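You operate a simulated robot arm through the tools that you are given. There is no shell and no other tool.

You are at the controls of a simulated robot arm. One attempt, no reset.

TASK
Stop the cold run, wipe the mist patch off the window and run one hour at 20 C.
Fine: use the sponge pad and put it back. What is to be rubbed or washed off counts as gone when no trace of it is left.

Only the result counts: the job must be done as asked and must still hold three seconds after the hand-in. Knocking over, shifting, dropping, spilling or breaking anything else fails it.

THE ROBOT
A 7-joint arm with a two-finger parallel gripper, fixed in place. Base frame: the origin is at the foot of the arm, x ahead of it, y to its left, z up. Lengths are in cm, angles in rad, forces in N, time in s.
Its first joint turns from -2.897 to 2.897 rad. Payload 4.4 kg.
The tool frame sits at the grasp point between the pads (the TCP): z along the fingers, y along the line on which they close. The tips reach 2.3 cm beyond it. The gripper opens to 9.4 cm. The fingers are 3.8 cm wide and 1 cm thick; the gripper's body (5.4 by 9.6 cm) begins 3.9 cm behind the TCP.
Orientation is that of the tool frame in the base frame, as a unit quaternion [w, x, y, z]. With the fingers straight down and closing along the base's y, the tool's x points along the base's -x, its y along +y and its z along -z.

THE INTERFACE
- The arm moves only by the tool drive_tool. Its argument "plan" is a list of rows, each an object of numbers (a shift or turn left out is 0, a gripper value left out holds the last): "tx", "ty", "tz": the shift along the tool's x, y, z in cm; "rx", "ry", "rz": the turn, a rotation vector about the tool's x, y, z in rad; "hand": the opening in per cent of the stroke, from 0 (shut) to 100 (fully open). In form: [{"tx": .., "ty": .., "tz": .., "rx": .., "ry": .., "rz": .., "hand": ..}, ...]. A call has 1 to 20 rows; each row shifts and turns the commanded pose from where the row before left it, along the tool's axes as they then stand. A row lasts 0.2 s, in which the tool goes at most 5 cm and 0.15 rad; a call with a longer step from one row to the next is refused whole, and so is a gripper value outside its range. Where a pose cannot be reached the arm comes as near as it can. A force on the tool above 40 N (or 10 N above the force at the start of the call, whichever is more), or a blocked arm, ends the call early, and 0.2 s more pass. Each finger travels about 7.2 cm/s and halts on what it meets, pressing with about 35 N; the grip force reading is that of the motor and also rises with nothing between the fingers. The clock runs only during rows and for 0.2 s after the last one: add rows that do not move to give the fingers time. The reply holds the time, the measured pose of the TCP, the force on the tool along the base axes, the opening and the grip force, in the units named above and with some noise, with the torque about the TCP (base axes, N m) and any sound that the robot's microphone picked up, and new pictures: "pictures" is both (left out), scene, wrist or none.
- Cameras (640 x 400 px; columns grow to the right, rows downward): "scene" is fixed at [40.04, -65.07, 166.38]; the picture's right is [0.94, -0.33, 0.00], its down [-0.10, -0.28, -0.96] and it looks along [0.32, 0.90, -0.30] (base axes); focal length 370 px, centre (320, 200). "wrist" rides on the gripper at [8.6, 1.6, -7.4] in the tool frame; the picture's right is [-0.18, 0.98, 0.00], its down [-0.58, -0.11, -0.81] and it looks along [-0.79, -0.15, 0.59] (tool axes); focal length 243 px, centre (320, 200). There is no depth. A picture from a camera that has moved, and an enlarged one, comes with that camera's place and axes in the base frame and with its lens.
- enlarge(camera, box): a new picture of the part [left, top, right, bottom] of that camera's present view, enlarged. The clock stands still meanwhile.
- sign_off(): hands the job in; it is judged then, once.

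Places have to be worked out from the pictures, the camera data and where the tool is seen. Open the gripper and draw the arm clear of the work before you hand the job in, unless the task says otherwise.

The tools are called after "Call:" as a command line: name --argument value ..., lists and objects as JSON in quotes. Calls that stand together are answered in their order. drive_tool: Moves the arm, as the interface text tells. Its arguments: {"type":"object","properties":{"plan":{"type":"array","items":{"type":"object","properties":{"tx":{"type":"number"},"ty":{"type":"number"},"tz":{"type":"number"},"rx":{"type":"number"},"ry":{"type":"number"},"rz":{"type":"number"},"hand":{"type":"number"}}}},"pictures":{"type":"string","enum":["both","scene","wrist","none"]}},"required":["plan"]} The other tools are called the same way: enlarge (camera, box) takes an enlarged picture of a part of a camera's view; sign_off () hands the job in.

At the start:

```text
t: 0.0
tcp_pos: [56.69, 26.64, 149.3]
tcp_rot: [0.0, 0.001, 1.0, 0.0]
ft_force: [0.1, 0.2, 0.3]
wrist_torque: [0.04, 0.03, -0.01]
grip_width: 9.4
gripper_force: 0.1
```

scene: 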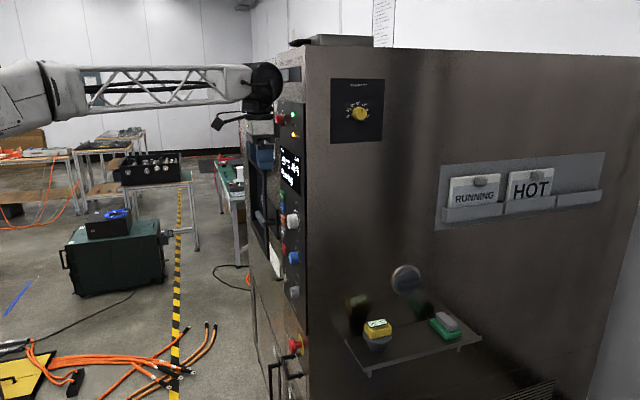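
wrist: 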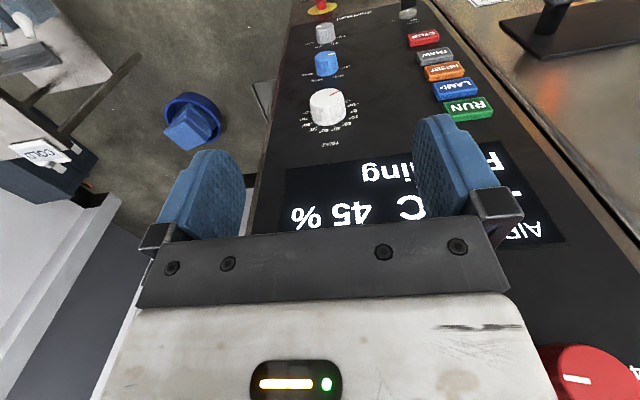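

The scene shows a climate chamber with a control panel facing the arm, and a side shelf with a yellow and a green pad. I look closer before moving.

Call:
enlarge --camera "scene" --box '[230, 80, 330, 220]'

Call:
enlarge --camera "scene" --box '[230, 200, 330, 400]'

Call:
enlarge --camera "scene" --box '[320, 240, 500, 390]'

Call:
enlarge --camera "wrist" --box '[260, 0, 580, 260]'

Call:
enlarge --camera "wrist" --box '[0, 0, 280, 300]'

Call:
enlarge --camera "scene" --box '[320, 70, 400, 150]'

```text
2.86 times, centred on (280, 150) of scene
camera zoom: at [40.04, -65.07, 166.38], right [0.94, -0.33, 0.0], down [-0.1, -0.28, -0.96], along [0.32, 0.9, -0.3], focal length 1057 px, centre (434, 343)
```

zoom: 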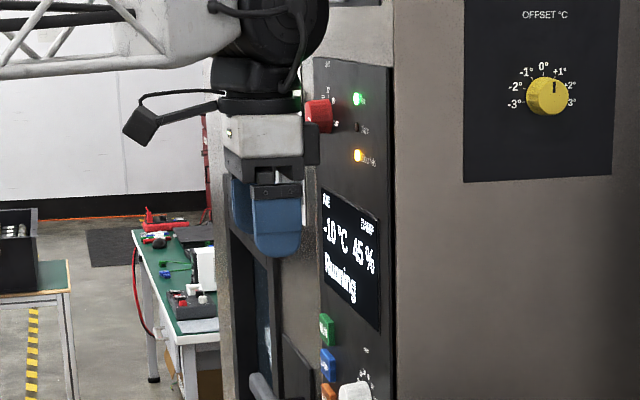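

```text
2.00 times, centred on (280, 300) of scene
camera zoom: at [40.04, -65.07, 166.38], right [0.94, -0.33, 0.0], down [-0.1, -0.28, -0.96], along [0.32, 0.9, -0.3], focal length 740 px, centre (400, 0)
```

zoom: 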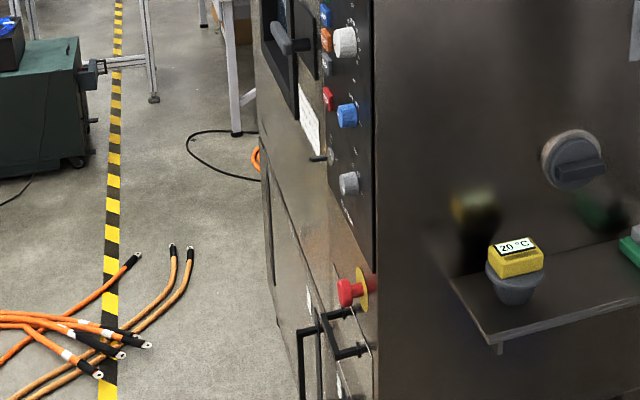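

```text
2.67 times, centred on (410, 315) of scene
camera zoom: at [40.04, -65.07, 166.38], right [0.94, -0.33, 0.0], down [-0.1, -0.28, -0.96], along [0.32, 0.9, -0.3], focal length 986 px, centre (80, -107)
```

zoom: 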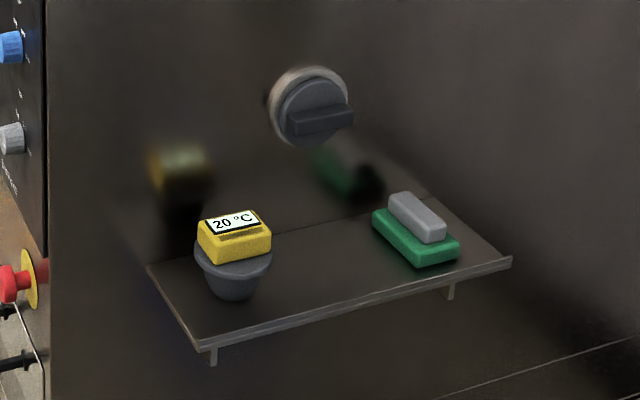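

```text
1.54 times, centred on (420, 130) of wrist
camera zoom: at [48.08, 28.4, 156.91], right [0.18, 0.98, 0.0], down [0.58, -0.11, 0.81], along [0.79, -0.15, -0.59], focal length 373 px, centre (166, 308)
```

zoom: 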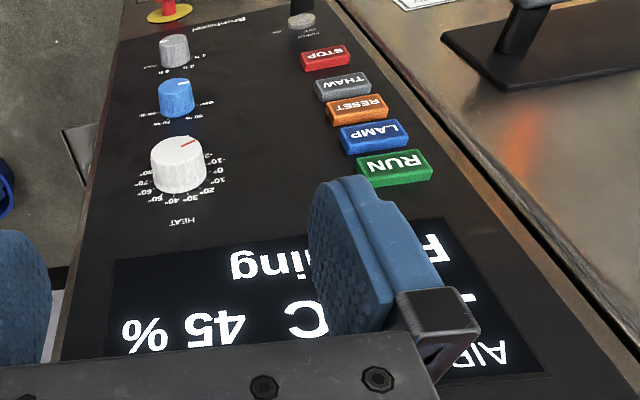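

```text
1.33 times, centred on (140, 150) of wrist
camera zoom: at [48.08, 28.4, 156.91], right [0.18, 0.98, 0.0], down [0.58, -0.11, 0.81], along [0.79, -0.15, -0.59], focal length 324 px, centre (560, 267)
```

zoom: 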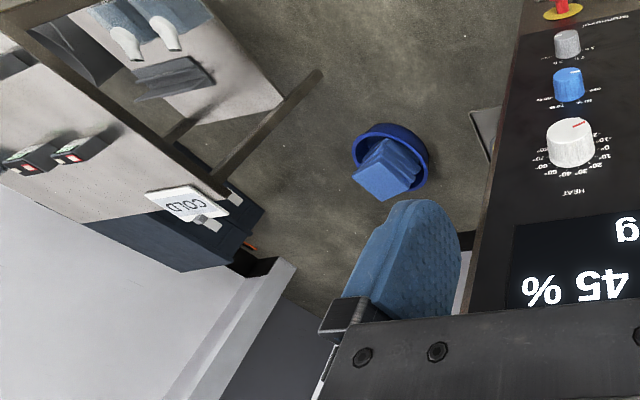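

```text
5.00 times, centred on (360, 110) of scene
camera zoom: at [40.04, -65.07, 166.38], right [0.94, -0.33, 0.0], down [-0.1, -0.28, -0.96], along [0.32, 0.9, -0.3], focal length 1849 px, centre (120, 650)
```

zoom: 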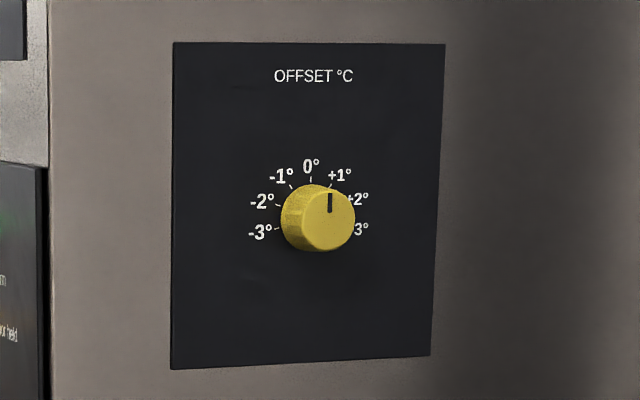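

The panel has STOP / THAW / RESET / LAMP / RUN buttons and several knobs; display reads -10 °C, 45 %, Running. I look at more details: papers, cards, machine top, knobs.

Call:
enlarge --camera "scene" --box '[430, 150, 610, 240]'

Call:
enlarge --camera "scene" --box '[270, 0, 430, 60]'

Call:
enlarge --camera "scene" --box '[240, 190, 310, 310]'

Call:
enlarge --camera "wrist" --box '[290, 0, 450, 140]'

Call:
enlarge --camera "wrist" --box '[420, 0, 640, 140]'

Call:
enlarge --camera "wrist" --box '[0, 80, 260, 240]'

```text
3.56 times, centred on (520, 195) of scene
camera zoom: at [40.04, -65.07, 166.38], right [0.94, -0.33, 0.0], down [-0.1, -0.28, -0.96], along [0.32, 0.9, -0.3], focal length 1315 px, centre (-391, 218)
```

zoom: 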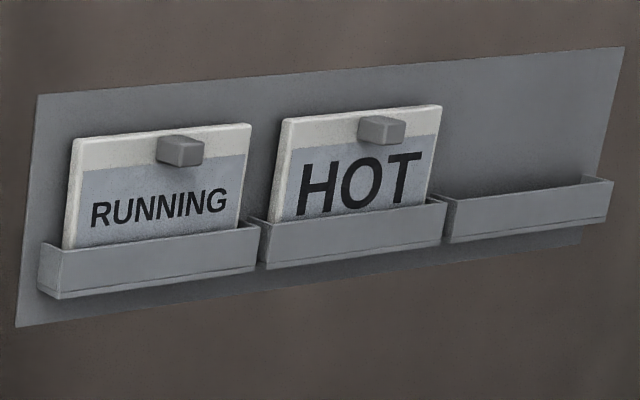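

```text
4.00 times, centred on (350, 30) of scene
camera zoom: at [40.04, -65.07, 166.38], right [0.94, -0.33, 0.0], down [-0.1, -0.28, -0.96], along [0.32, 0.9, -0.3], focal length 1479 px, centre (200, 880)
```

zoom: 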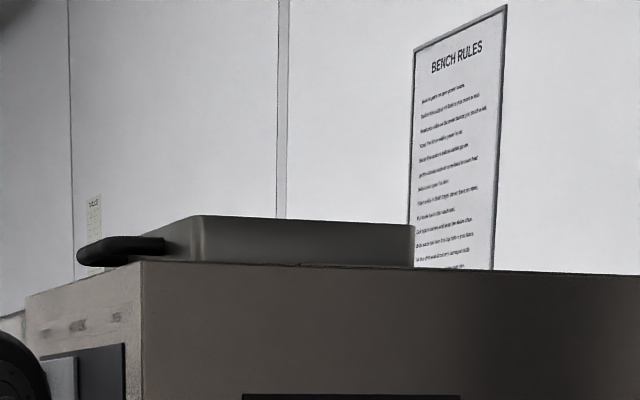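

```text
3.33 times, centred on (275, 250) of scene
camera zoom: at [40.04, -65.07, 166.38], right [0.94, -0.33, 0.0], down [-0.1, -0.28, -0.96], along [0.32, 0.9, -0.3], focal length 1233 px, centre (470, 33)
```

zoom: 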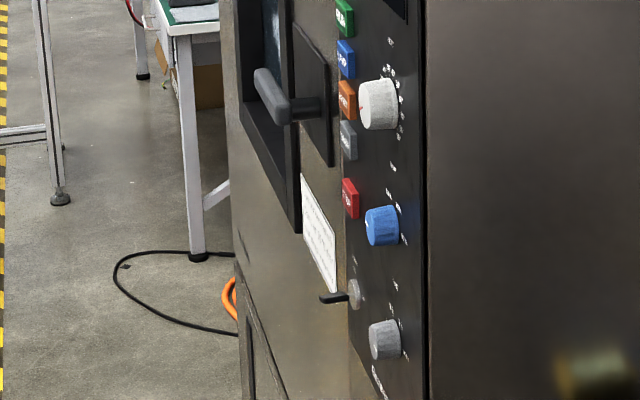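

```text
2.86 times, centred on (370, 70) of wrist
camera zoom: at [48.08, 28.4, 156.91], right [0.18, 0.98, 0.0], down [0.58, -0.11, 0.81], along [0.79, -0.15, -0.59], focal length 693 px, centre (177, 571)
```

zoom: 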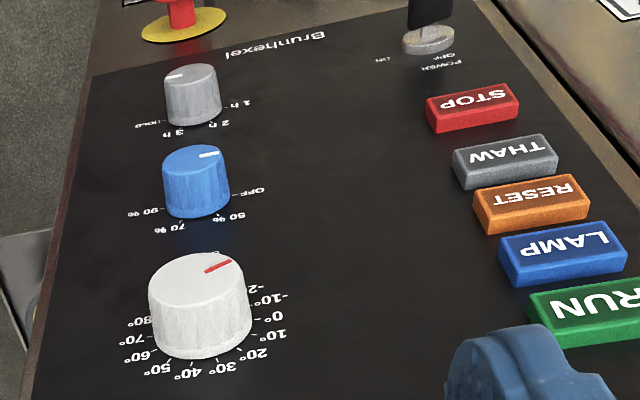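

```text
2.86 times, centred on (530, 70) of wrist
camera zoom: at [48.08, 28.4, 156.91], right [0.18, 0.98, 0.0], down [0.58, -0.11, 0.81], along [0.79, -0.15, -0.59], focal length 693 px, centre (-280, 571)
```

zoom: 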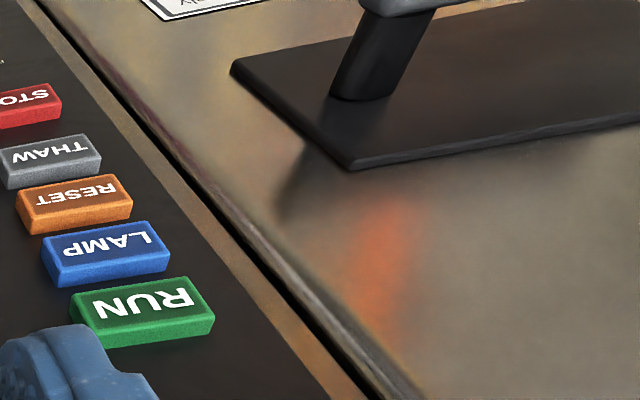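

```text
2.46 times, centred on (130, 160) of wrist
camera zoom: at [48.08, 28.4, 156.91], right [0.18, 0.98, 0.0], down [0.58, -0.11, 0.81], along [0.79, -0.15, -0.59], focal length 597 px, centre (788, 298)
```

zoom: 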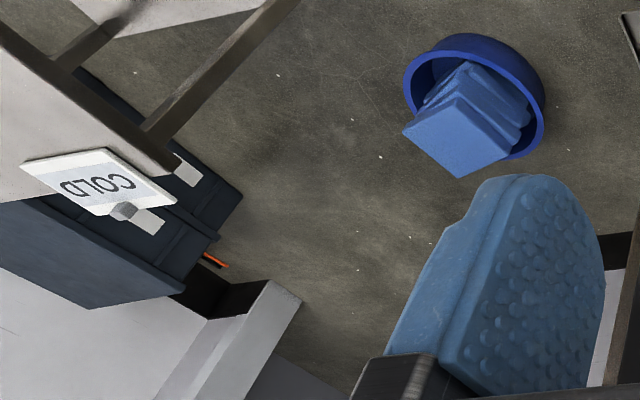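

The enlarged pictures seem re-rendered, so I zoom tighter on the bench rules, the note and the LEDs.

Call:
enlarge --camera "scene" --box '[370, 0, 400, 50]'

Call:
enlarge --camera "scene" --box '[268, 90, 308, 130]'

Call:
enlarge --camera "scene" --box '[264, 235, 294, 285]'

Call:
enlarge --camera "scene" --box '[340, 300, 480, 370]'

Call:
enlarge --camera "scene" --box '[280, 200, 310, 310]'

```text
8.00 times, centred on (385, 25) of scene
camera zoom: at [40.04, -65.07, 166.38], right [0.94, -0.33, 0.0], down [-0.1, -0.28, -0.96], along [0.32, 0.9, -0.3], focal length 2958 px, centre (-200, 1600)
```

zoom: 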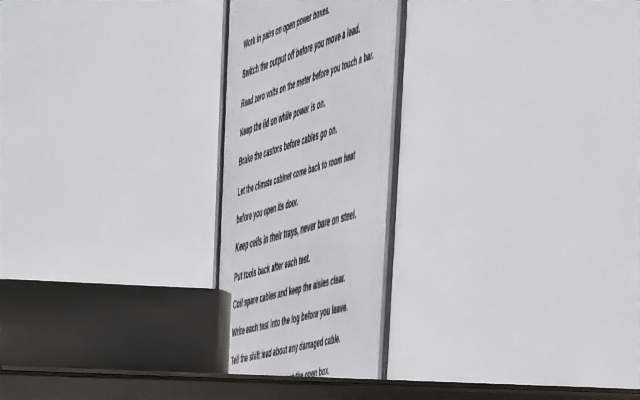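

```text
10.00 times, centred on (288, 110) of scene
camera zoom: at [40.04, -65.07, 166.38], right [0.94, -0.33, 0.0], down [-0.1, -0.28, -0.96], along [0.32, 0.9, -0.3], focal length 3698 px, centre (640, 1100)
```

zoom: 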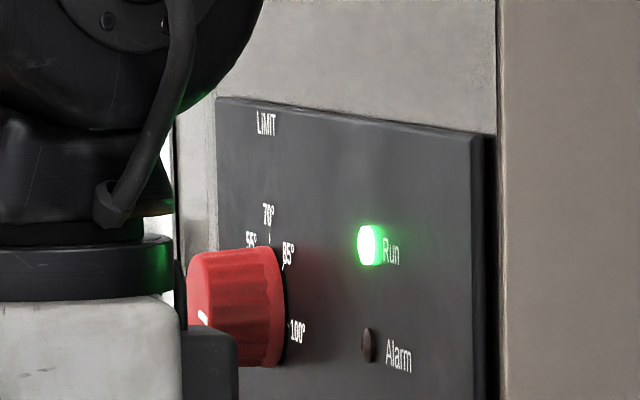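

```text
8.00 times, centred on (279, 260) of scene
camera zoom: at [40.04, -65.07, 166.38], right [0.94, -0.33, 0.0], down [-0.1, -0.28, -0.96], along [0.32, 0.9, -0.3], focal length 2958 px, centre (648, -280)
```

zoom: 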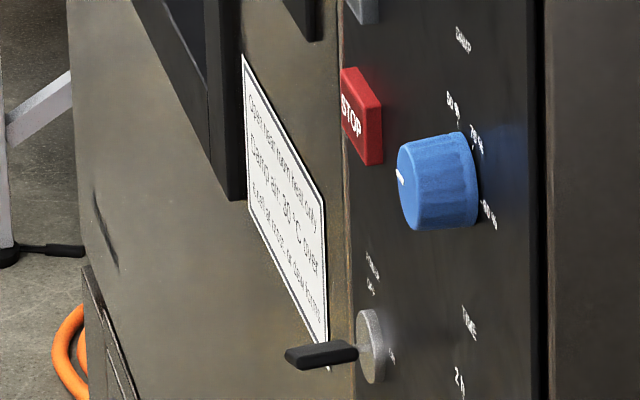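

```text
4.57 times, centred on (410, 335) of scene
camera zoom: at [40.04, -65.07, 166.38], right [0.94, -0.33, 0.0], down [-0.1, -0.28, -0.96], along [0.32, 0.9, -0.3], focal length 1690 px, centre (-91, -417)
```

zoom: 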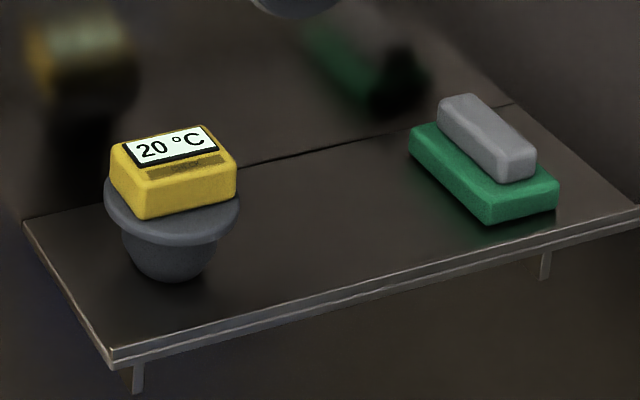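

```text
3.64 times, centred on (295, 255) of scene
camera zoom: at [40.04, -65.07, 166.38], right [0.94, -0.33, 0.0], down [-0.1, -0.28, -0.96], along [0.32, 0.9, -0.3], focal length 1345 px, centre (411, 0)
```

zoom: 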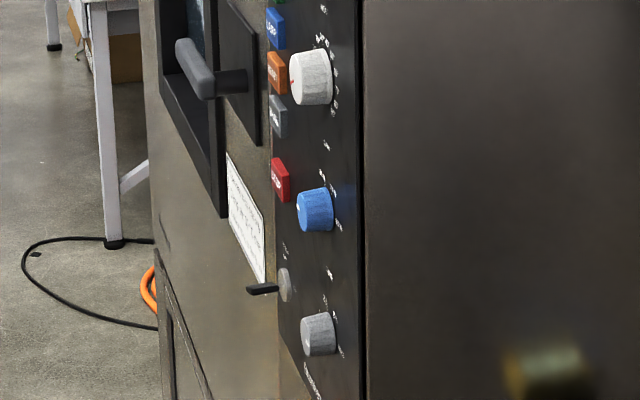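

The note on the door reads something like "Open near room heat only…". I back the hand away from the panel to see the whole panel and door.

Call:
drive_tool --plan '[{"tx": 4}, {"tx": 4}, {"tx": 4}, {"tx": 4}, {"tx": 4}, {"ty": 4}, {"ty": 4}, {"ty": 4}]' --pictures "both"

```text
t: 1.8
tcp_pos: [36.77, 38.9, 149.47]
tcp_rot: [0.001, 0.0, 1.0, 0.001]
ft_force: [0.0, -0.8, 0.3]
wrist_torque: [0.02, -0.02, -0.01]
grip_width: 9.4
gripper_force: 0.0
camera wrist: at [28.2, 40.5, 157.0], right [0.18, 0.98, 0.0], down [0.58, -0.11, 0.81], along [0.79, -0.15, -0.59], focal length 243 px, centre (320, 200)
```

scene: 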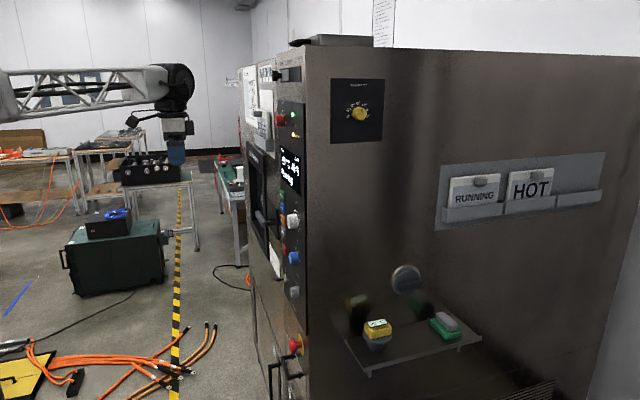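
wrist: 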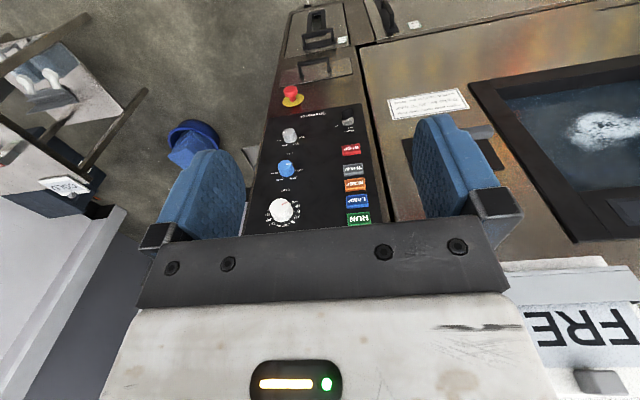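

I can see the window with a white mist patch, a note and a card tray above the window. I enlarge them.

Call:
enlarge --camera "wrist" --box '[460, 60, 640, 260]'

Call:
enlarge --camera "wrist" --box '[380, 80, 480, 130]'

Call:
enlarge --camera "wrist" --box '[490, 240, 640, 400]'

Call:
enlarge --camera "scene" --box '[230, 50, 320, 150]'

Call:
enlarge --camera "wrist" --box '[230, 90, 390, 240]'

```text
2.00 times, centred on (550, 160) of wrist
camera zoom: at [28.2, 40.5, 157.0], right [0.18, 0.98, 0.0], down [0.58, -0.11, 0.81], along [0.79, -0.15, -0.59], focal length 485 px, centre (-140, 280)
```

zoom: 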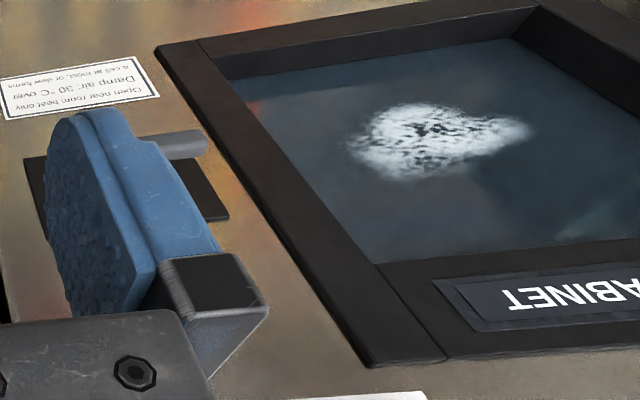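

```text
6.40 times, centred on (430, 105) of wrist
camera zoom: at [28.2, 40.5, 157.0], right [0.18, 0.98, 0.0], down [0.58, -0.11, 0.81], along [0.79, -0.15, -0.59], focal length 1553 px, centre (-384, 808)
```

zoom: 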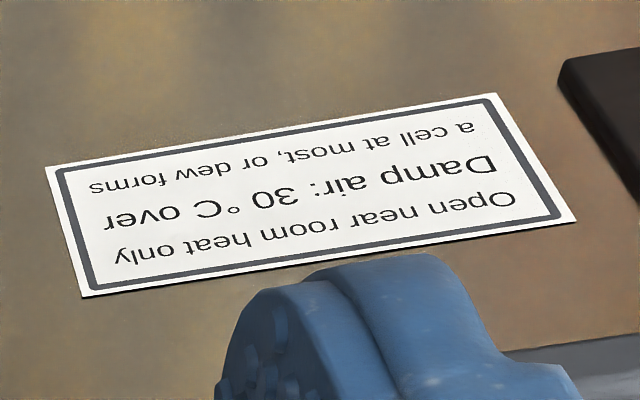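

```text
2.50 times, centred on (565, 320) of wrist
camera zoom: at [28.2, 40.5, 157.0], right [0.18, 0.98, 0.0], down [0.58, -0.11, 0.81], along [0.79, -0.15, -0.59], focal length 606 px, centre (-292, -100)
```

zoom: 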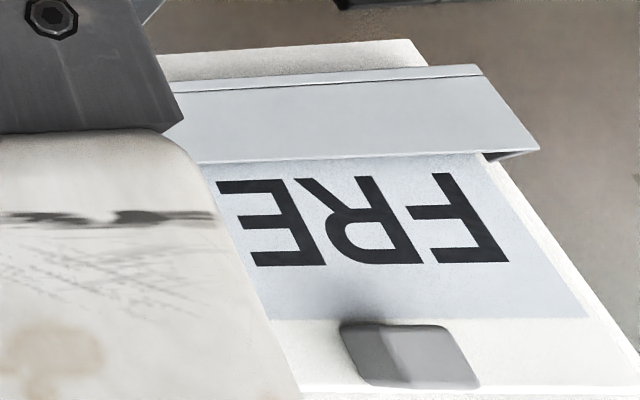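

```text
4.00 times, centred on (275, 100) of scene
camera zoom: at [40.04, -65.07, 166.38], right [0.94, -0.33, 0.0], down [-0.1, -0.28, -0.96], along [0.32, 0.9, -0.3], focal length 1479 px, centre (500, 600)
```

zoom: 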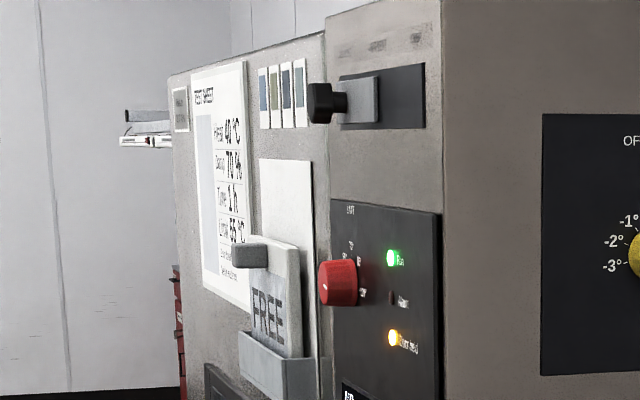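

```text
2.67 times, centred on (310, 165) of wrist
camera zoom: at [28.2, 40.5, 157.0], right [0.18, 0.98, 0.0], down [0.58, -0.11, 0.81], along [0.79, -0.15, -0.59], focal length 647 px, centre (347, 293)
```

zoom: 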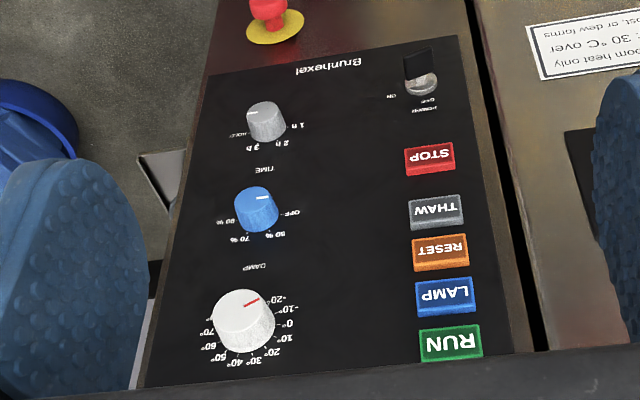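

I tilt the hand towards pointing forward in steps, which also lifts the camera's view to the door, window and the papers above.

Call:
drive_tool --plan '[{"ry": -0.14}, {"ry": -0.14}, {"ry": -0.14}, {"ry": -0.14}, {"ry": -0.14}]' --pictures "wrist"

Call:
drive_tool --plan '[{"ry": -0.145}, {"ry": -0.145}, {"ry": -0.145}, {"ry": -0.145}, {"ry": -0.145}, {"ry": -0.145}]' --pictures "both"

```text
t: 3.0
tcp_pos: [36.81, 38.77, 149.43]
tcp_rot: [0.344, 0.0, 0.939, 0.0]
ft_force: [-0.1, 0.5, 1.0]
wrist_torque: [0.02, -0.01, -0.01]
grip_width: 9.41
gripper_force: 0.1
camera wrist: at [25.37, 40.4, 149.56], right [0.14, 0.98, 0.12], down [-0.08, -0.11, 0.99], along [0.99, -0.15, 0.06], focal length 243 px, centre (320, 200)
```

wrist: 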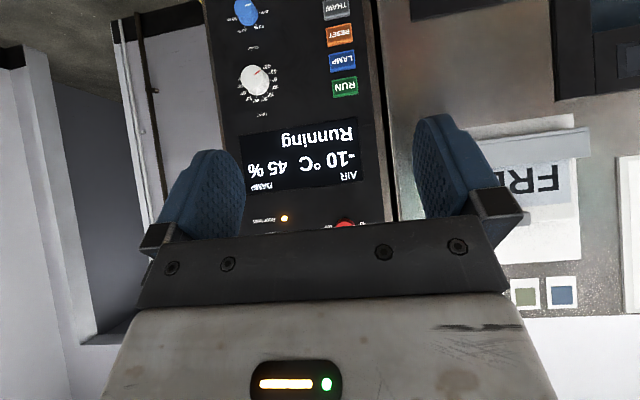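

```text
t: 4.4
tcp_pos: [36.75, 38.68, 149.46]
tcp_rot: [0.707, -0.001, 0.707, 0.001]
ft_force: [0.7, 0.2, -0.7]
wrist_torque: [-0.01, -0.02, 0.0]
grip_width: 9.42
gripper_force: 0.1
camera wrist: at [29.28, 40.42, 140.83], right [0.0, 0.98, 0.18], down [-0.81, -0.11, 0.58], along [0.59, -0.15, 0.79], focal length 243 px, centre (320, 200)
```

scene: 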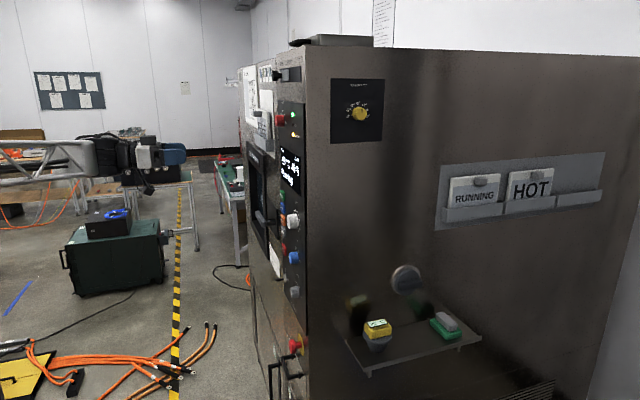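
wrist: 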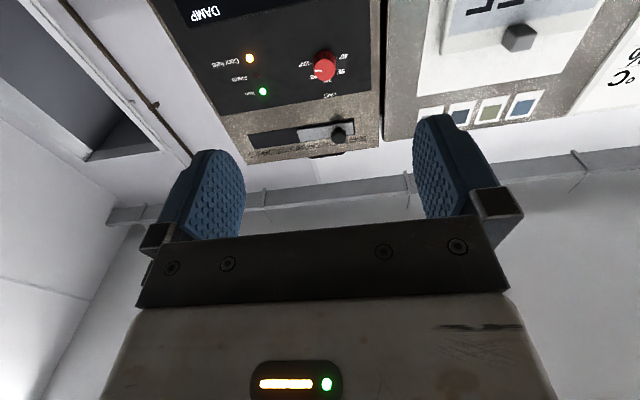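

Forward pointing is reachable. I tilt partly back and move left to view papers and window.

Call:
drive_tool --plan '[{"ry": 0.14, "ty": 4}, {"ry": 0.14, "ty": 4}, {"ry": 0.14, "ty": 4}, {"ry": 0.14, "ty": 4}]' --pictures "wrist"

Call:
enlarge --camera "wrist" --box '[320, 0, 640, 200]'

Call:
drive_tool --plan '[{"ry": 0.14, "ty": 3}, {"ry": 0.14, "ty": 3}, {"ry": 0.14, "ty": 3}, {"ry": 0.14, "ty": 0}]' --pictures "wrist"

Call:
enlarge --camera "wrist" --box '[320, 0, 640, 200]'

```text
t: 5.4
tcp_pos: [36.66, 54.88, 149.44]
tcp_rot: [0.484, 0.0, 0.875, 0.0]
ft_force: [0.6, -0.3, 0.1]
wrist_torque: [0.0, 0.02, -0.01]
grip_width: 9.4
gripper_force: 0.1
camera wrist: at [25.82, 56.5, 146.17], right [0.1, 0.98, 0.16], down [-0.37, -0.11, 0.92], along [0.92, -0.15, 0.35], focal length 243 px, centre (320, 200)
```

wrist: 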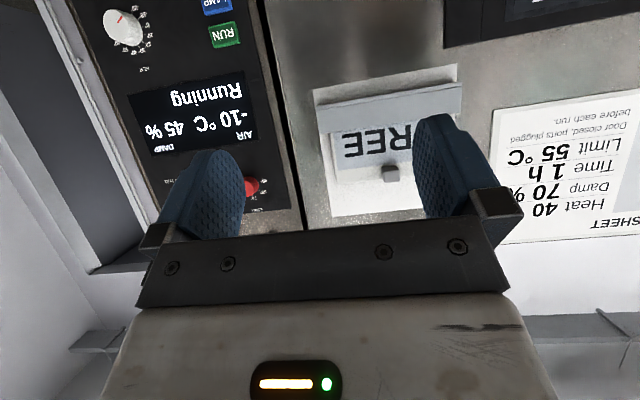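

```text
2.00 times, centred on (480, 100) of wrist
camera zoom: at [25.82, 56.5, 146.17], right [0.1, 0.98, 0.16], down [-0.37, -0.11, 0.92], along [0.92, -0.15, 0.35], focal length 485 px, centre (0, 400)
```

zoom: 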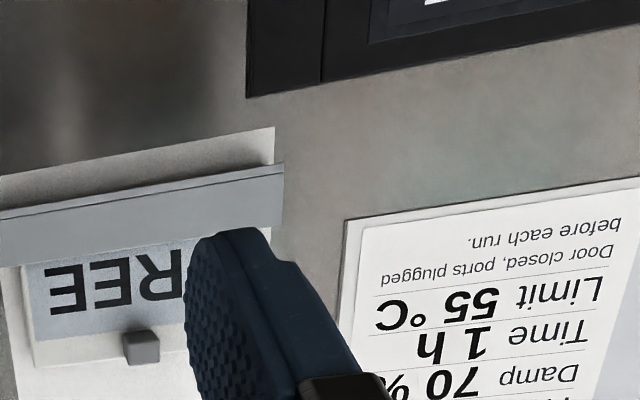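

```text
t: 6.4
tcp_pos: [36.69, 63.77, 149.39]
tcp_rot: [0.221, 0.0, 0.975, -0.001]
ft_force: [-1.0, -0.5, -0.6]
wrist_torque: [0.01, -0.03, 0.02]
grip_width: 9.38
gripper_force: 0.1
camera wrist: at [25.67, 65.46, 152.39], right [0.17, 0.98, 0.08], down [0.17, -0.11, 0.98], along [0.97, -0.15, -0.19], focal length 243 px, centre (320, 200)
```

wrist: 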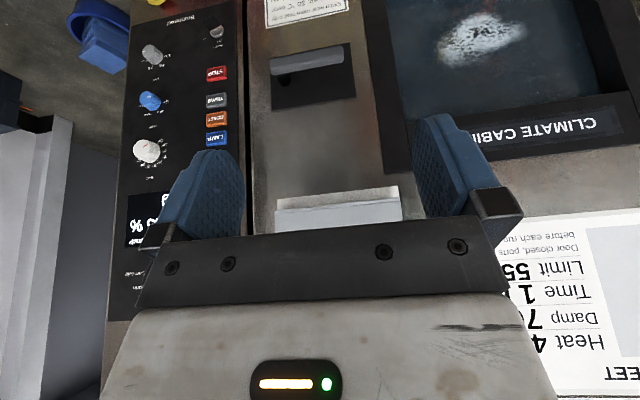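

```text
2.00 times, centred on (480, 100) of wrist
camera zoom: at [25.67, 65.46, 152.39], right [0.17, 0.98, 0.08], down [0.17, -0.11, 0.98], along [0.97, -0.15, -0.19], focal length 485 px, centre (0, 400)
```

zoom: 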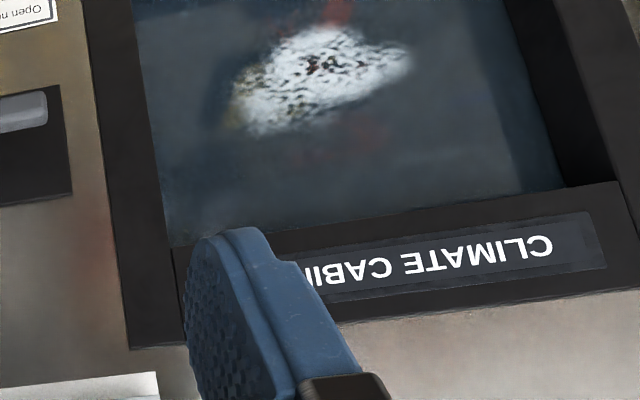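

The mist patch triangulates to about (70, 92, 115.5) on the window; STOP is at about (65.4, 40.4, 116.2), RUN at (65.4, 40.4, 134), HEAT knob at (64.6, 26, 131), TIME knob at (64.6, 26, 109). I close the hand, point it forward and go in front of STOP at a distance.

Call:
drive_tool --plan '[{"ry": -0.14, "hand": 0}, {"ry": -0.14}, {"ry": -0.14}, {"ry": -0.14}, {"ry": -0.14}, {"ry": -0.14}, {"ry": -0.14}, {"ry": -0.14}, {"ty": -3.9, "tx": 3}, {"ty": -3.9, "tx": 3}, {"ty": -3.9, "tx": 3}, {"ty": -3.9, "tx": 3}, {"ty": -3.9, "tx": 3}, {"ty": -3.9, "tx": 3}, {"tx": 3.8}, {"tx": 3.8}, {"tx": 3.8}, {"tx": 3.8}]' --pictures "both"

```text
t: 10.2
tcp_pos: [36.88, 40.18, 116.21]
tcp_rot: [0.707, 0.0, 0.707, 0.0]
ft_force: [0.1, -0.5, -0.8]
wrist_torque: [0.01, -0.01, 0.01]
grip_width: 0.0
gripper_force: 35.0
camera wrist: at [29.43, 41.88, 107.64], right [0.0, 0.98, 0.18], down [-0.81, -0.11, 0.58], along [0.59, -0.15, 0.79], focal length 243 px, centre (320, 200)
```

scene: 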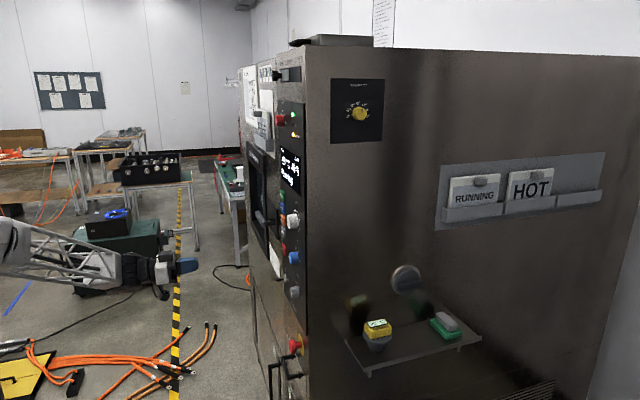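
wrist: 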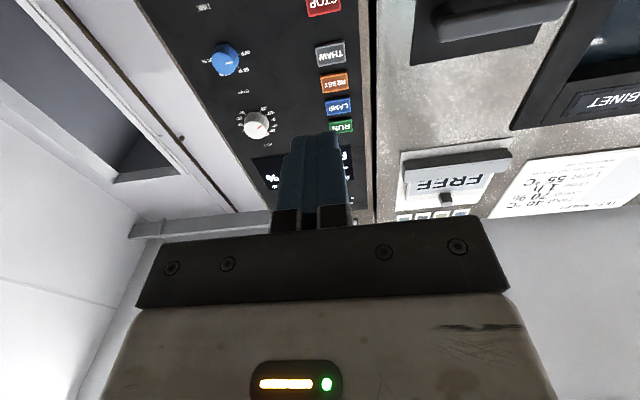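

Aligned at (36.9, 40.2, 116.2). I advance to about 3 cm before the STOP button and then check.

Call:
drive_tool --plan '[{"tz": 4.5}, {"tz": 4.5}, {"tz": 4.5}, {"tz": 4.5}, {"tz": 4.5}, {}]' --pictures "both"

Call:
enlarge --camera "scene" --box '[230, 190, 330, 310]'

```text
t: 11.6
tcp_pos: [59.24, 40.41, 116.06]
tcp_rot: [0.707, 0.0, 0.708, 0.0]
ft_force: [-0.2, 0.6, 0.0]
wrist_torque: [0.0, -0.01, -0.03]
grip_width: 0.0
gripper_force: 35.1
camera wrist: at [51.77, 42.12, 107.49], right [0.0, 0.98, 0.18], down [-0.81, -0.11, 0.58], along [0.59, -0.15, 0.79], focal length 243 px, centre (320, 200)
```

scene: 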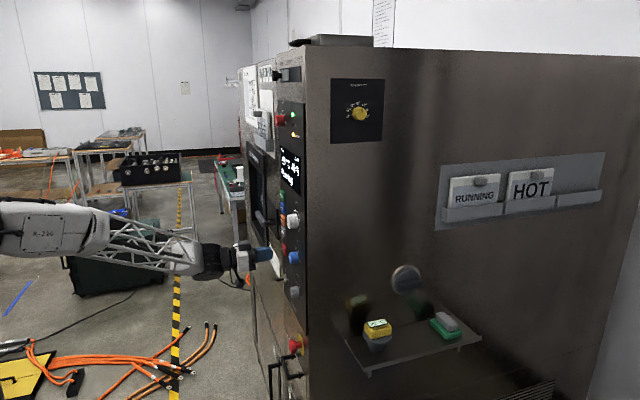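
wrist: 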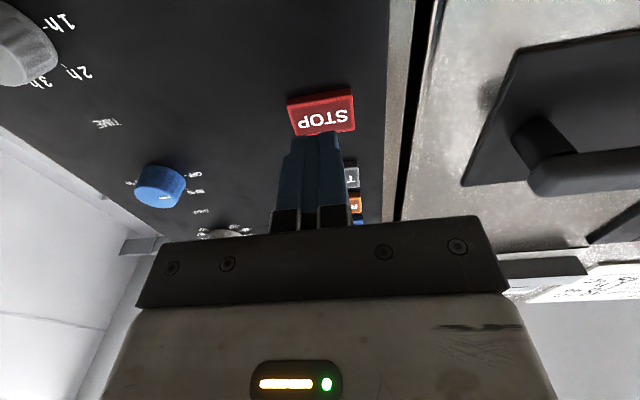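

```text
3.33 times, centred on (280, 250) of scene
camera zoom: at [40.04, -65.07, 166.38], right [0.94, -0.33, 0.0], down [-0.1, -0.28, -0.96], along [0.32, 0.9, -0.3], focal length 1233 px, centre (453, 33)
```

zoom: 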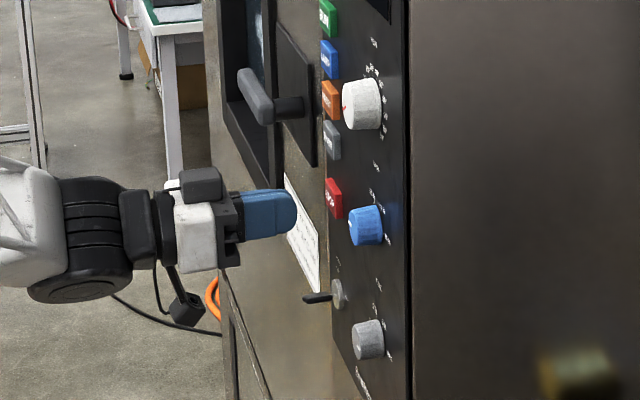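

Well aligned with STOP. I press in small steps, reading force.

Call:
drive_tool --plan '[{"tz": 1}, {"tz": 1}, {"tz": 0.5}, {"tz": 0.5}, {}]' --pictures "wrist"

```text
t: 12.8
tcp_pos: [62.1, 40.31, 116.1]
tcp_rot: [0.707, -0.001, 0.708, 0.001]
ft_force: [-0.3, -0.2, 0.1]
wrist_torque: [-0.01, 0.02, 0.0]
grip_width: 0.02
gripper_force: 35.5
camera wrist: at [54.76, 42.01, 107.58], right [0.0, 0.98, 0.18], down [-0.81, -0.11, 0.58], along [0.59, -0.15, 0.79], focal length 243 px, centre (320, 200)
```

wrist: 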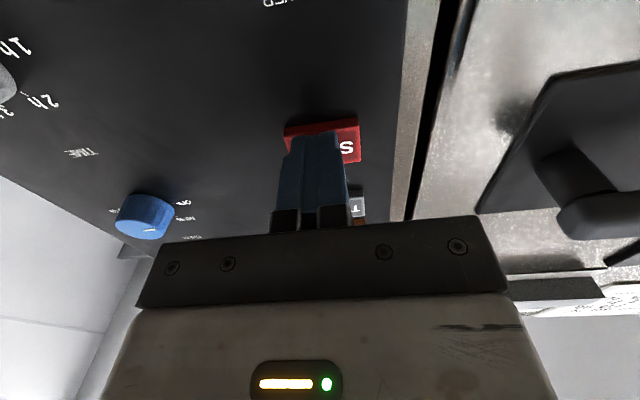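

Not yet touching. I continue in 0.3 cm steps.

Call:
drive_tool --plan '[{"tz": 0.3}, {"tz": 0.3}, {"tz": 0.3}, {}]' --pictures "scene"

Call:
enlarge --camera "scene" --box '[260, 90, 320, 210]'

```text
t: 13.8
tcp_pos: [63.05, 40.36, 116.02]
tcp_rot: [0.706, 0.0, 0.708, 0.0]
ft_force: [-16.5, -1.4, -5.7]
wrist_torque: [-0.03, 0.03, -0.04]
grip_width: 0.0
gripper_force: 35.3
heard: click
```

scene: 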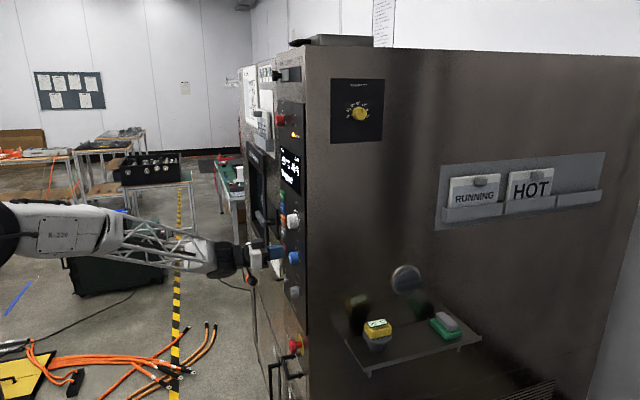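

```text
3.33 times, centred on (290, 150) of scene
camera zoom: at [40.04, -65.07, 166.38], right [0.94, -0.33, 0.0], down [-0.1, -0.28, -0.96], along [0.32, 0.9, -0.3], focal length 1233 px, centre (420, 367)
```

zoom: 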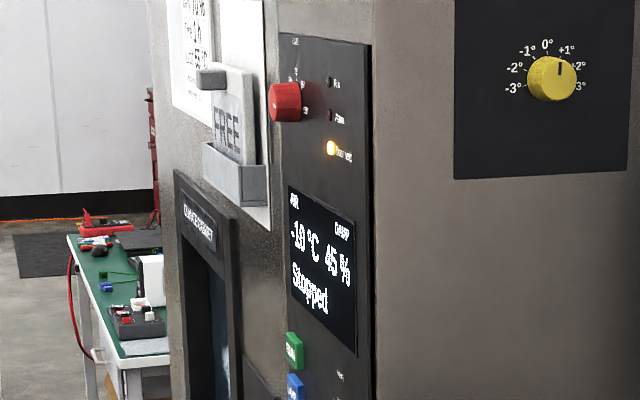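

Click heard and the display says Stopped, -10 °C. I retract, turn the hand down again and move right to view the side shelf with the wrist camera.

Call:
drive_tool --plan '[{"tz": -2}, {"tz": -4.5}, {"tz": -4.5}, {"tz": -4.5}, {"tz": -4.5}, {"tz": -4}, {"tx": -4.5}, {"tx": -4.5}, {"tx": -4.5}, {"tx": -4.5}, {"tx": -4.5}, {"tx": -4.5}, {"tx": -4.5}]' --pictures "none"

Call:
drive_tool --plan '[{"ry": 0.15, "hand": 100}, {"ry": 0.15}, {"ry": 0.15}, {"ry": 0.15}, {"ry": 0.15}, {"ry": 0.15}, {"ry": 0.15}, {"ry": 0.15}, {"ry": 0.15}, {"ry": 0.15}, {"ry": 0.0708}, {"ty": -4.5}, {"ty": -4.5}, {"ty": -4.5}, {"ty": -4.5}, {"ty": -4.5}, {"ty": -4.5}, {"ty": -4.5}, {"ty": -4.5}, {"ty": -4.5}]' --pictures "both"

```text
t: 16.6
tcp_pos: [39.29, 40.57, 147.52]
tcp_rot: [0.707, 0.0, 0.708, -0.001]
ft_force: [-0.6, 0.2, -1.0]
wrist_torque: [0.01, -0.01, 0.03]
grip_width: 0.0
gripper_force: 34.4
```

```text
t: 20.8
tcp_pos: [38.93, -0.13, 147.49]
tcp_rot: [0.0, 0.0, 1.0, 0.0]
ft_force: [-0.1, 0.5, 0.2]
wrist_torque: [0.04, -0.01, 0.04]
grip_width: 9.41
gripper_force: 0.1
camera wrist: at [30.36, 1.49, 155.09], right [0.18, 0.98, 0.0], down [0.58, -0.11, 0.81], along [0.79, -0.15, -0.59], focal length 243 px, centre (320, 200)
```

scene: 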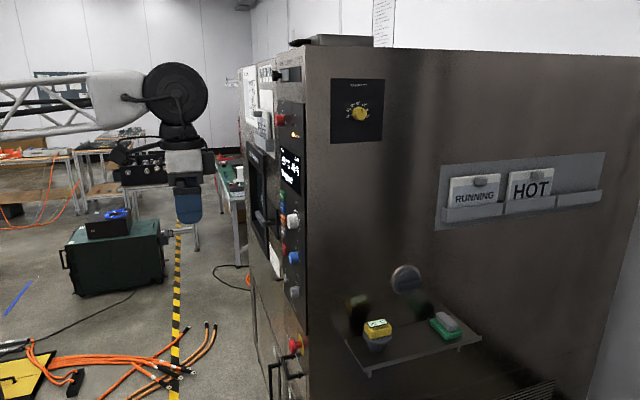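
wrist: 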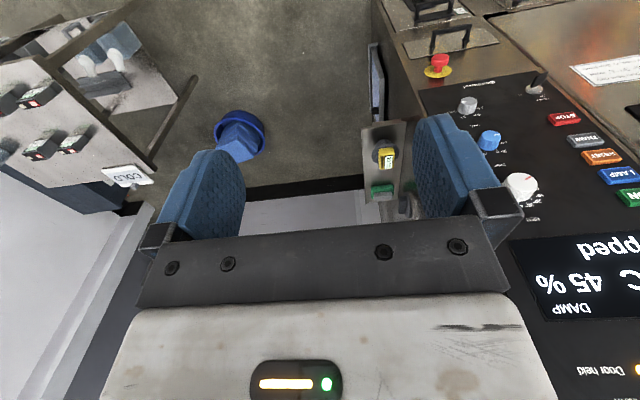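

The shelf is visible. I zoom in for accurate localisation.

Call:
enlarge --camera "wrist" --box '[345, 110, 425, 225]'

Call:
enlarge --camera "wrist" --box '[200, 90, 290, 180]'

Call:
enlarge --camera "wrist" --box '[420, 50, 580, 240]'

```text
3.48 times, centred on (385, 168) of wrist
camera zoom: at [30.36, 1.49, 155.09], right [0.18, 0.98, 0.0], down [0.58, -0.11, 0.81], along [0.79, -0.15, -0.59], focal length 844 px, centre (94, 313)
```

zoom: 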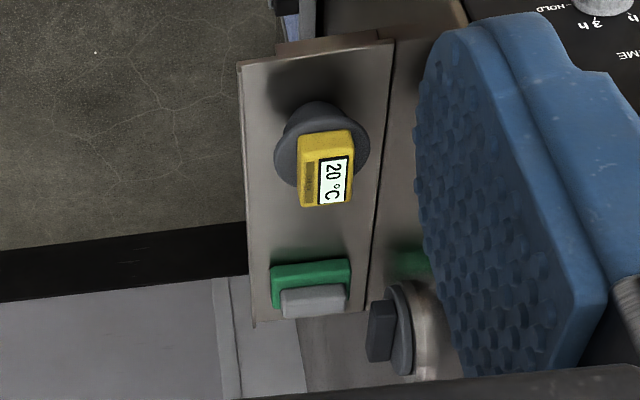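

```text
4.44 times, centred on (245, 135) of wrist
camera zoom: at [30.36, 1.49, 155.09], right [0.18, 0.98, 0.0], down [0.58, -0.11, 0.81], along [0.79, -0.15, -0.59], focal length 1078 px, centre (653, 489)
```

zoom: 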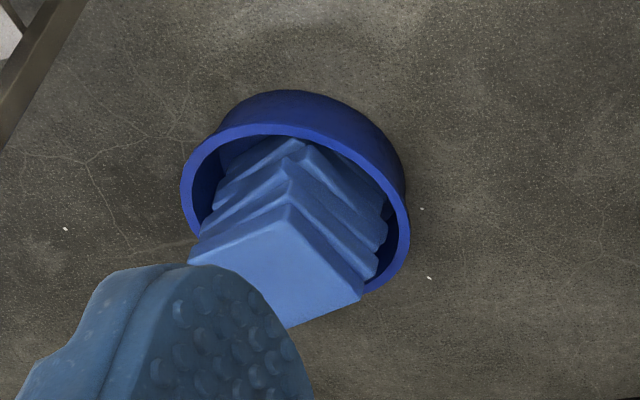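

```text
2.11 times, centred on (500, 145) of wrist
camera zoom: at [30.36, 1.49, 155.09], right [0.18, 0.98, 0.0], down [0.58, -0.11, 0.81], along [0.79, -0.15, -0.59], focal length 511 px, centre (-59, 316)
```

zoom: 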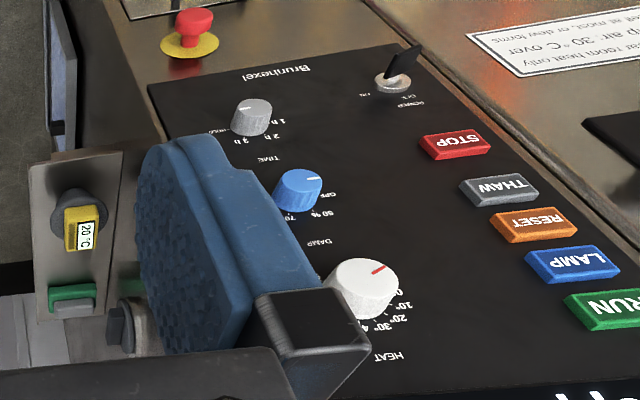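

The sponge pad (green, grey grip) is estimated around (108, 13, 98), on the shelf at z≈93.5 against the side face y≈19.7. That is far out, so I test the reach in free air at y≈-12 first and get a closer look.

Call:
drive_tool --plan '[{"ty": -4}, {"ty": -4}, {"ty": -4}, {"tx": -4.8}, {"tx": -4.8}, {"tx": -4.8}, {"tx": -4.8}, {"tx": -4.8}, {"tx": -4.8}, {"tx": -4.8}, {"tx": -4.8}]' --pictures "both"

```text
t: 23.2
tcp_pos: [77.34, -12.07, 147.78]
tcp_rot: [0.001, -0.001, 1.0, -0.001]
ft_force: [-1.1, 0.0, 0.2]
wrist_torque: [-0.02, -0.05, 0.0]
grip_width: 9.4
gripper_force: 0.1
camera wrist: at [68.67, -10.51, 155.33], right [0.18, 0.98, 0.0], down [0.58, -0.11, 0.81], along [0.79, -0.15, -0.59], focal length 243 px, centre (320, 200)
```

scene: 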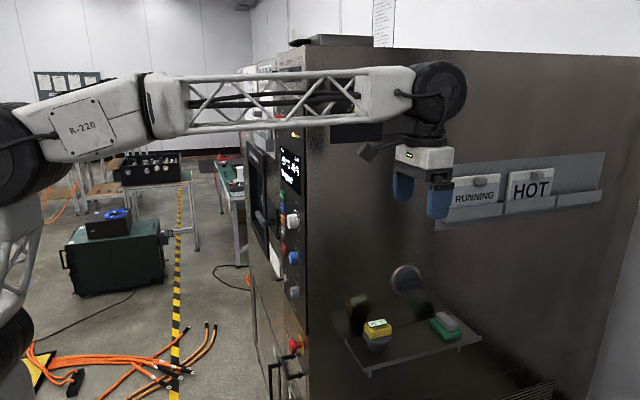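
wrist: 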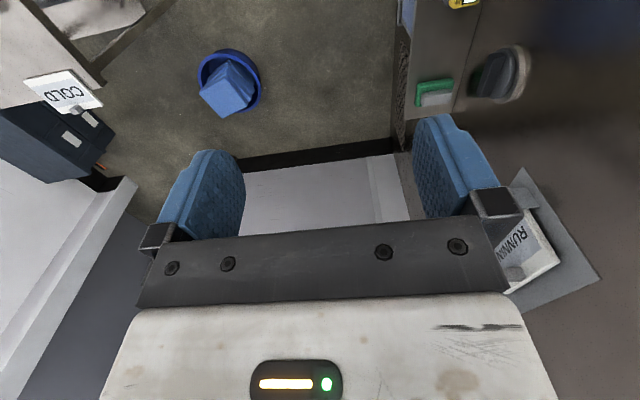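

Good view of the pad from here; zooming for a second triangulation.

Call:
enlarge --camera "wrist" --box '[390, 20, 550, 120]'

Call:
enlarge --camera "scene" --box '[420, 300, 490, 350]'

```text
4.00 times, centred on (470, 70) of wrist
camera zoom: at [68.67, -10.51, 155.33], right [0.18, 0.98, 0.0], down [0.58, -0.11, 0.81], along [0.79, -0.15, -0.59], focal length 970 px, centre (-280, 720)
```

zoom: 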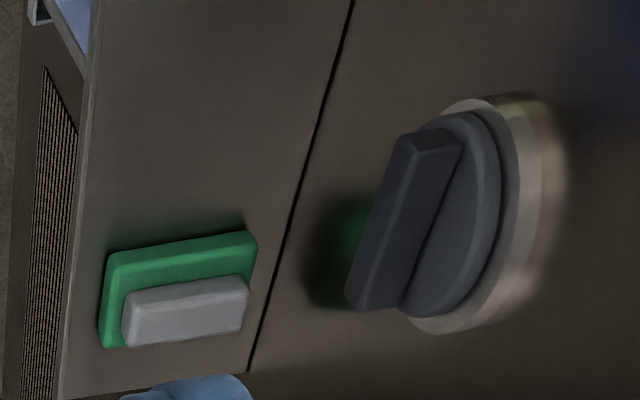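

```text
8.00 times, centred on (455, 325) of scene
camera zoom: at [40.04, -65.07, 166.38], right [0.94, -0.33, 0.0], down [-0.1, -0.28, -0.96], along [0.32, 0.9, -0.3], focal length 2958 px, centre (-760, -800)
```

zoom: 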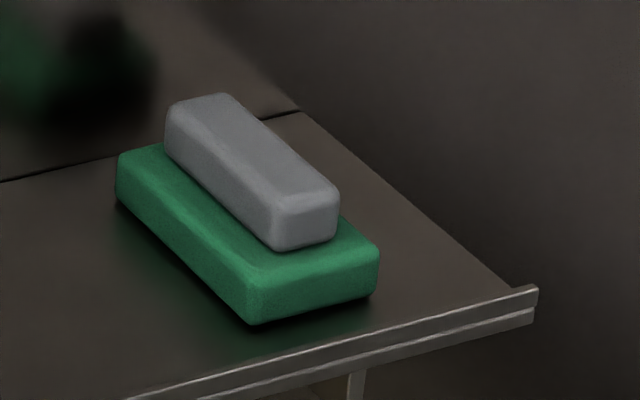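

The grip's top centre is about (108.3, 12.4, 98.5), ~6.4 cm long in y, ~2.4 cm in x. I test the reach beside the shelf (y≈-12) with the hand pointing down.

Call:
drive_tool --plan '[{"tx": -4.5, "tz": 1}, {"tx": -4.5, "tz": 1}, {"tx": -4.5, "tz": 1}, {"tx": -4.5, "tz": 1}, {"tx": -4.5, "tz": 1}, {"tx": -4.5, "tz": 1}, {"tx": -4.0, "tz": 1}, {"tz": 4.5}, {"tz": 4.5}, {"tz": 4.5}, {}]' --pictures "both"

```text
t: 25.6
tcp_pos: [108.63, -12.31, 127.08]
tcp_rot: [0.0, 0.0, 1.0, 0.0]
ft_force: [-1.0, 0.3, -0.5]
wrist_torque: [-0.06, -0.02, 0.01]
grip_width: 9.4
gripper_force: 0.0
camera wrist: at [100.03, -10.65, 134.66], right [0.18, 0.98, 0.0], down [0.58, -0.11, 0.81], along [0.79, -0.15, -0.59], focal length 243 px, centre (320, 200)
```

scene: 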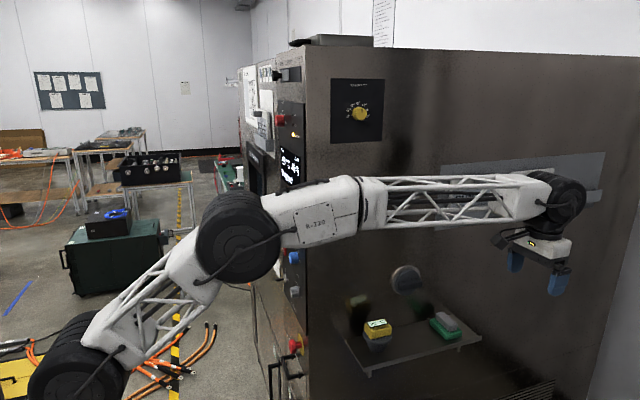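
wrist: 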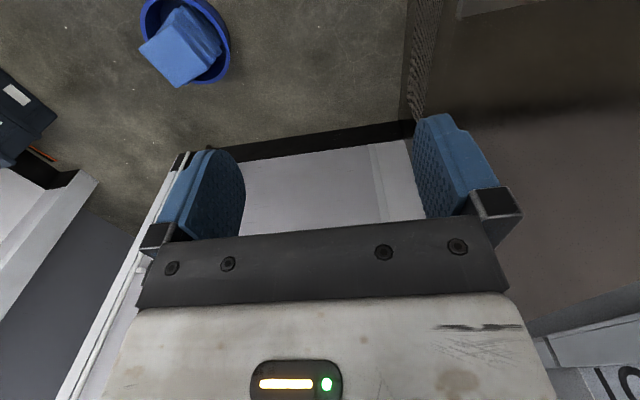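

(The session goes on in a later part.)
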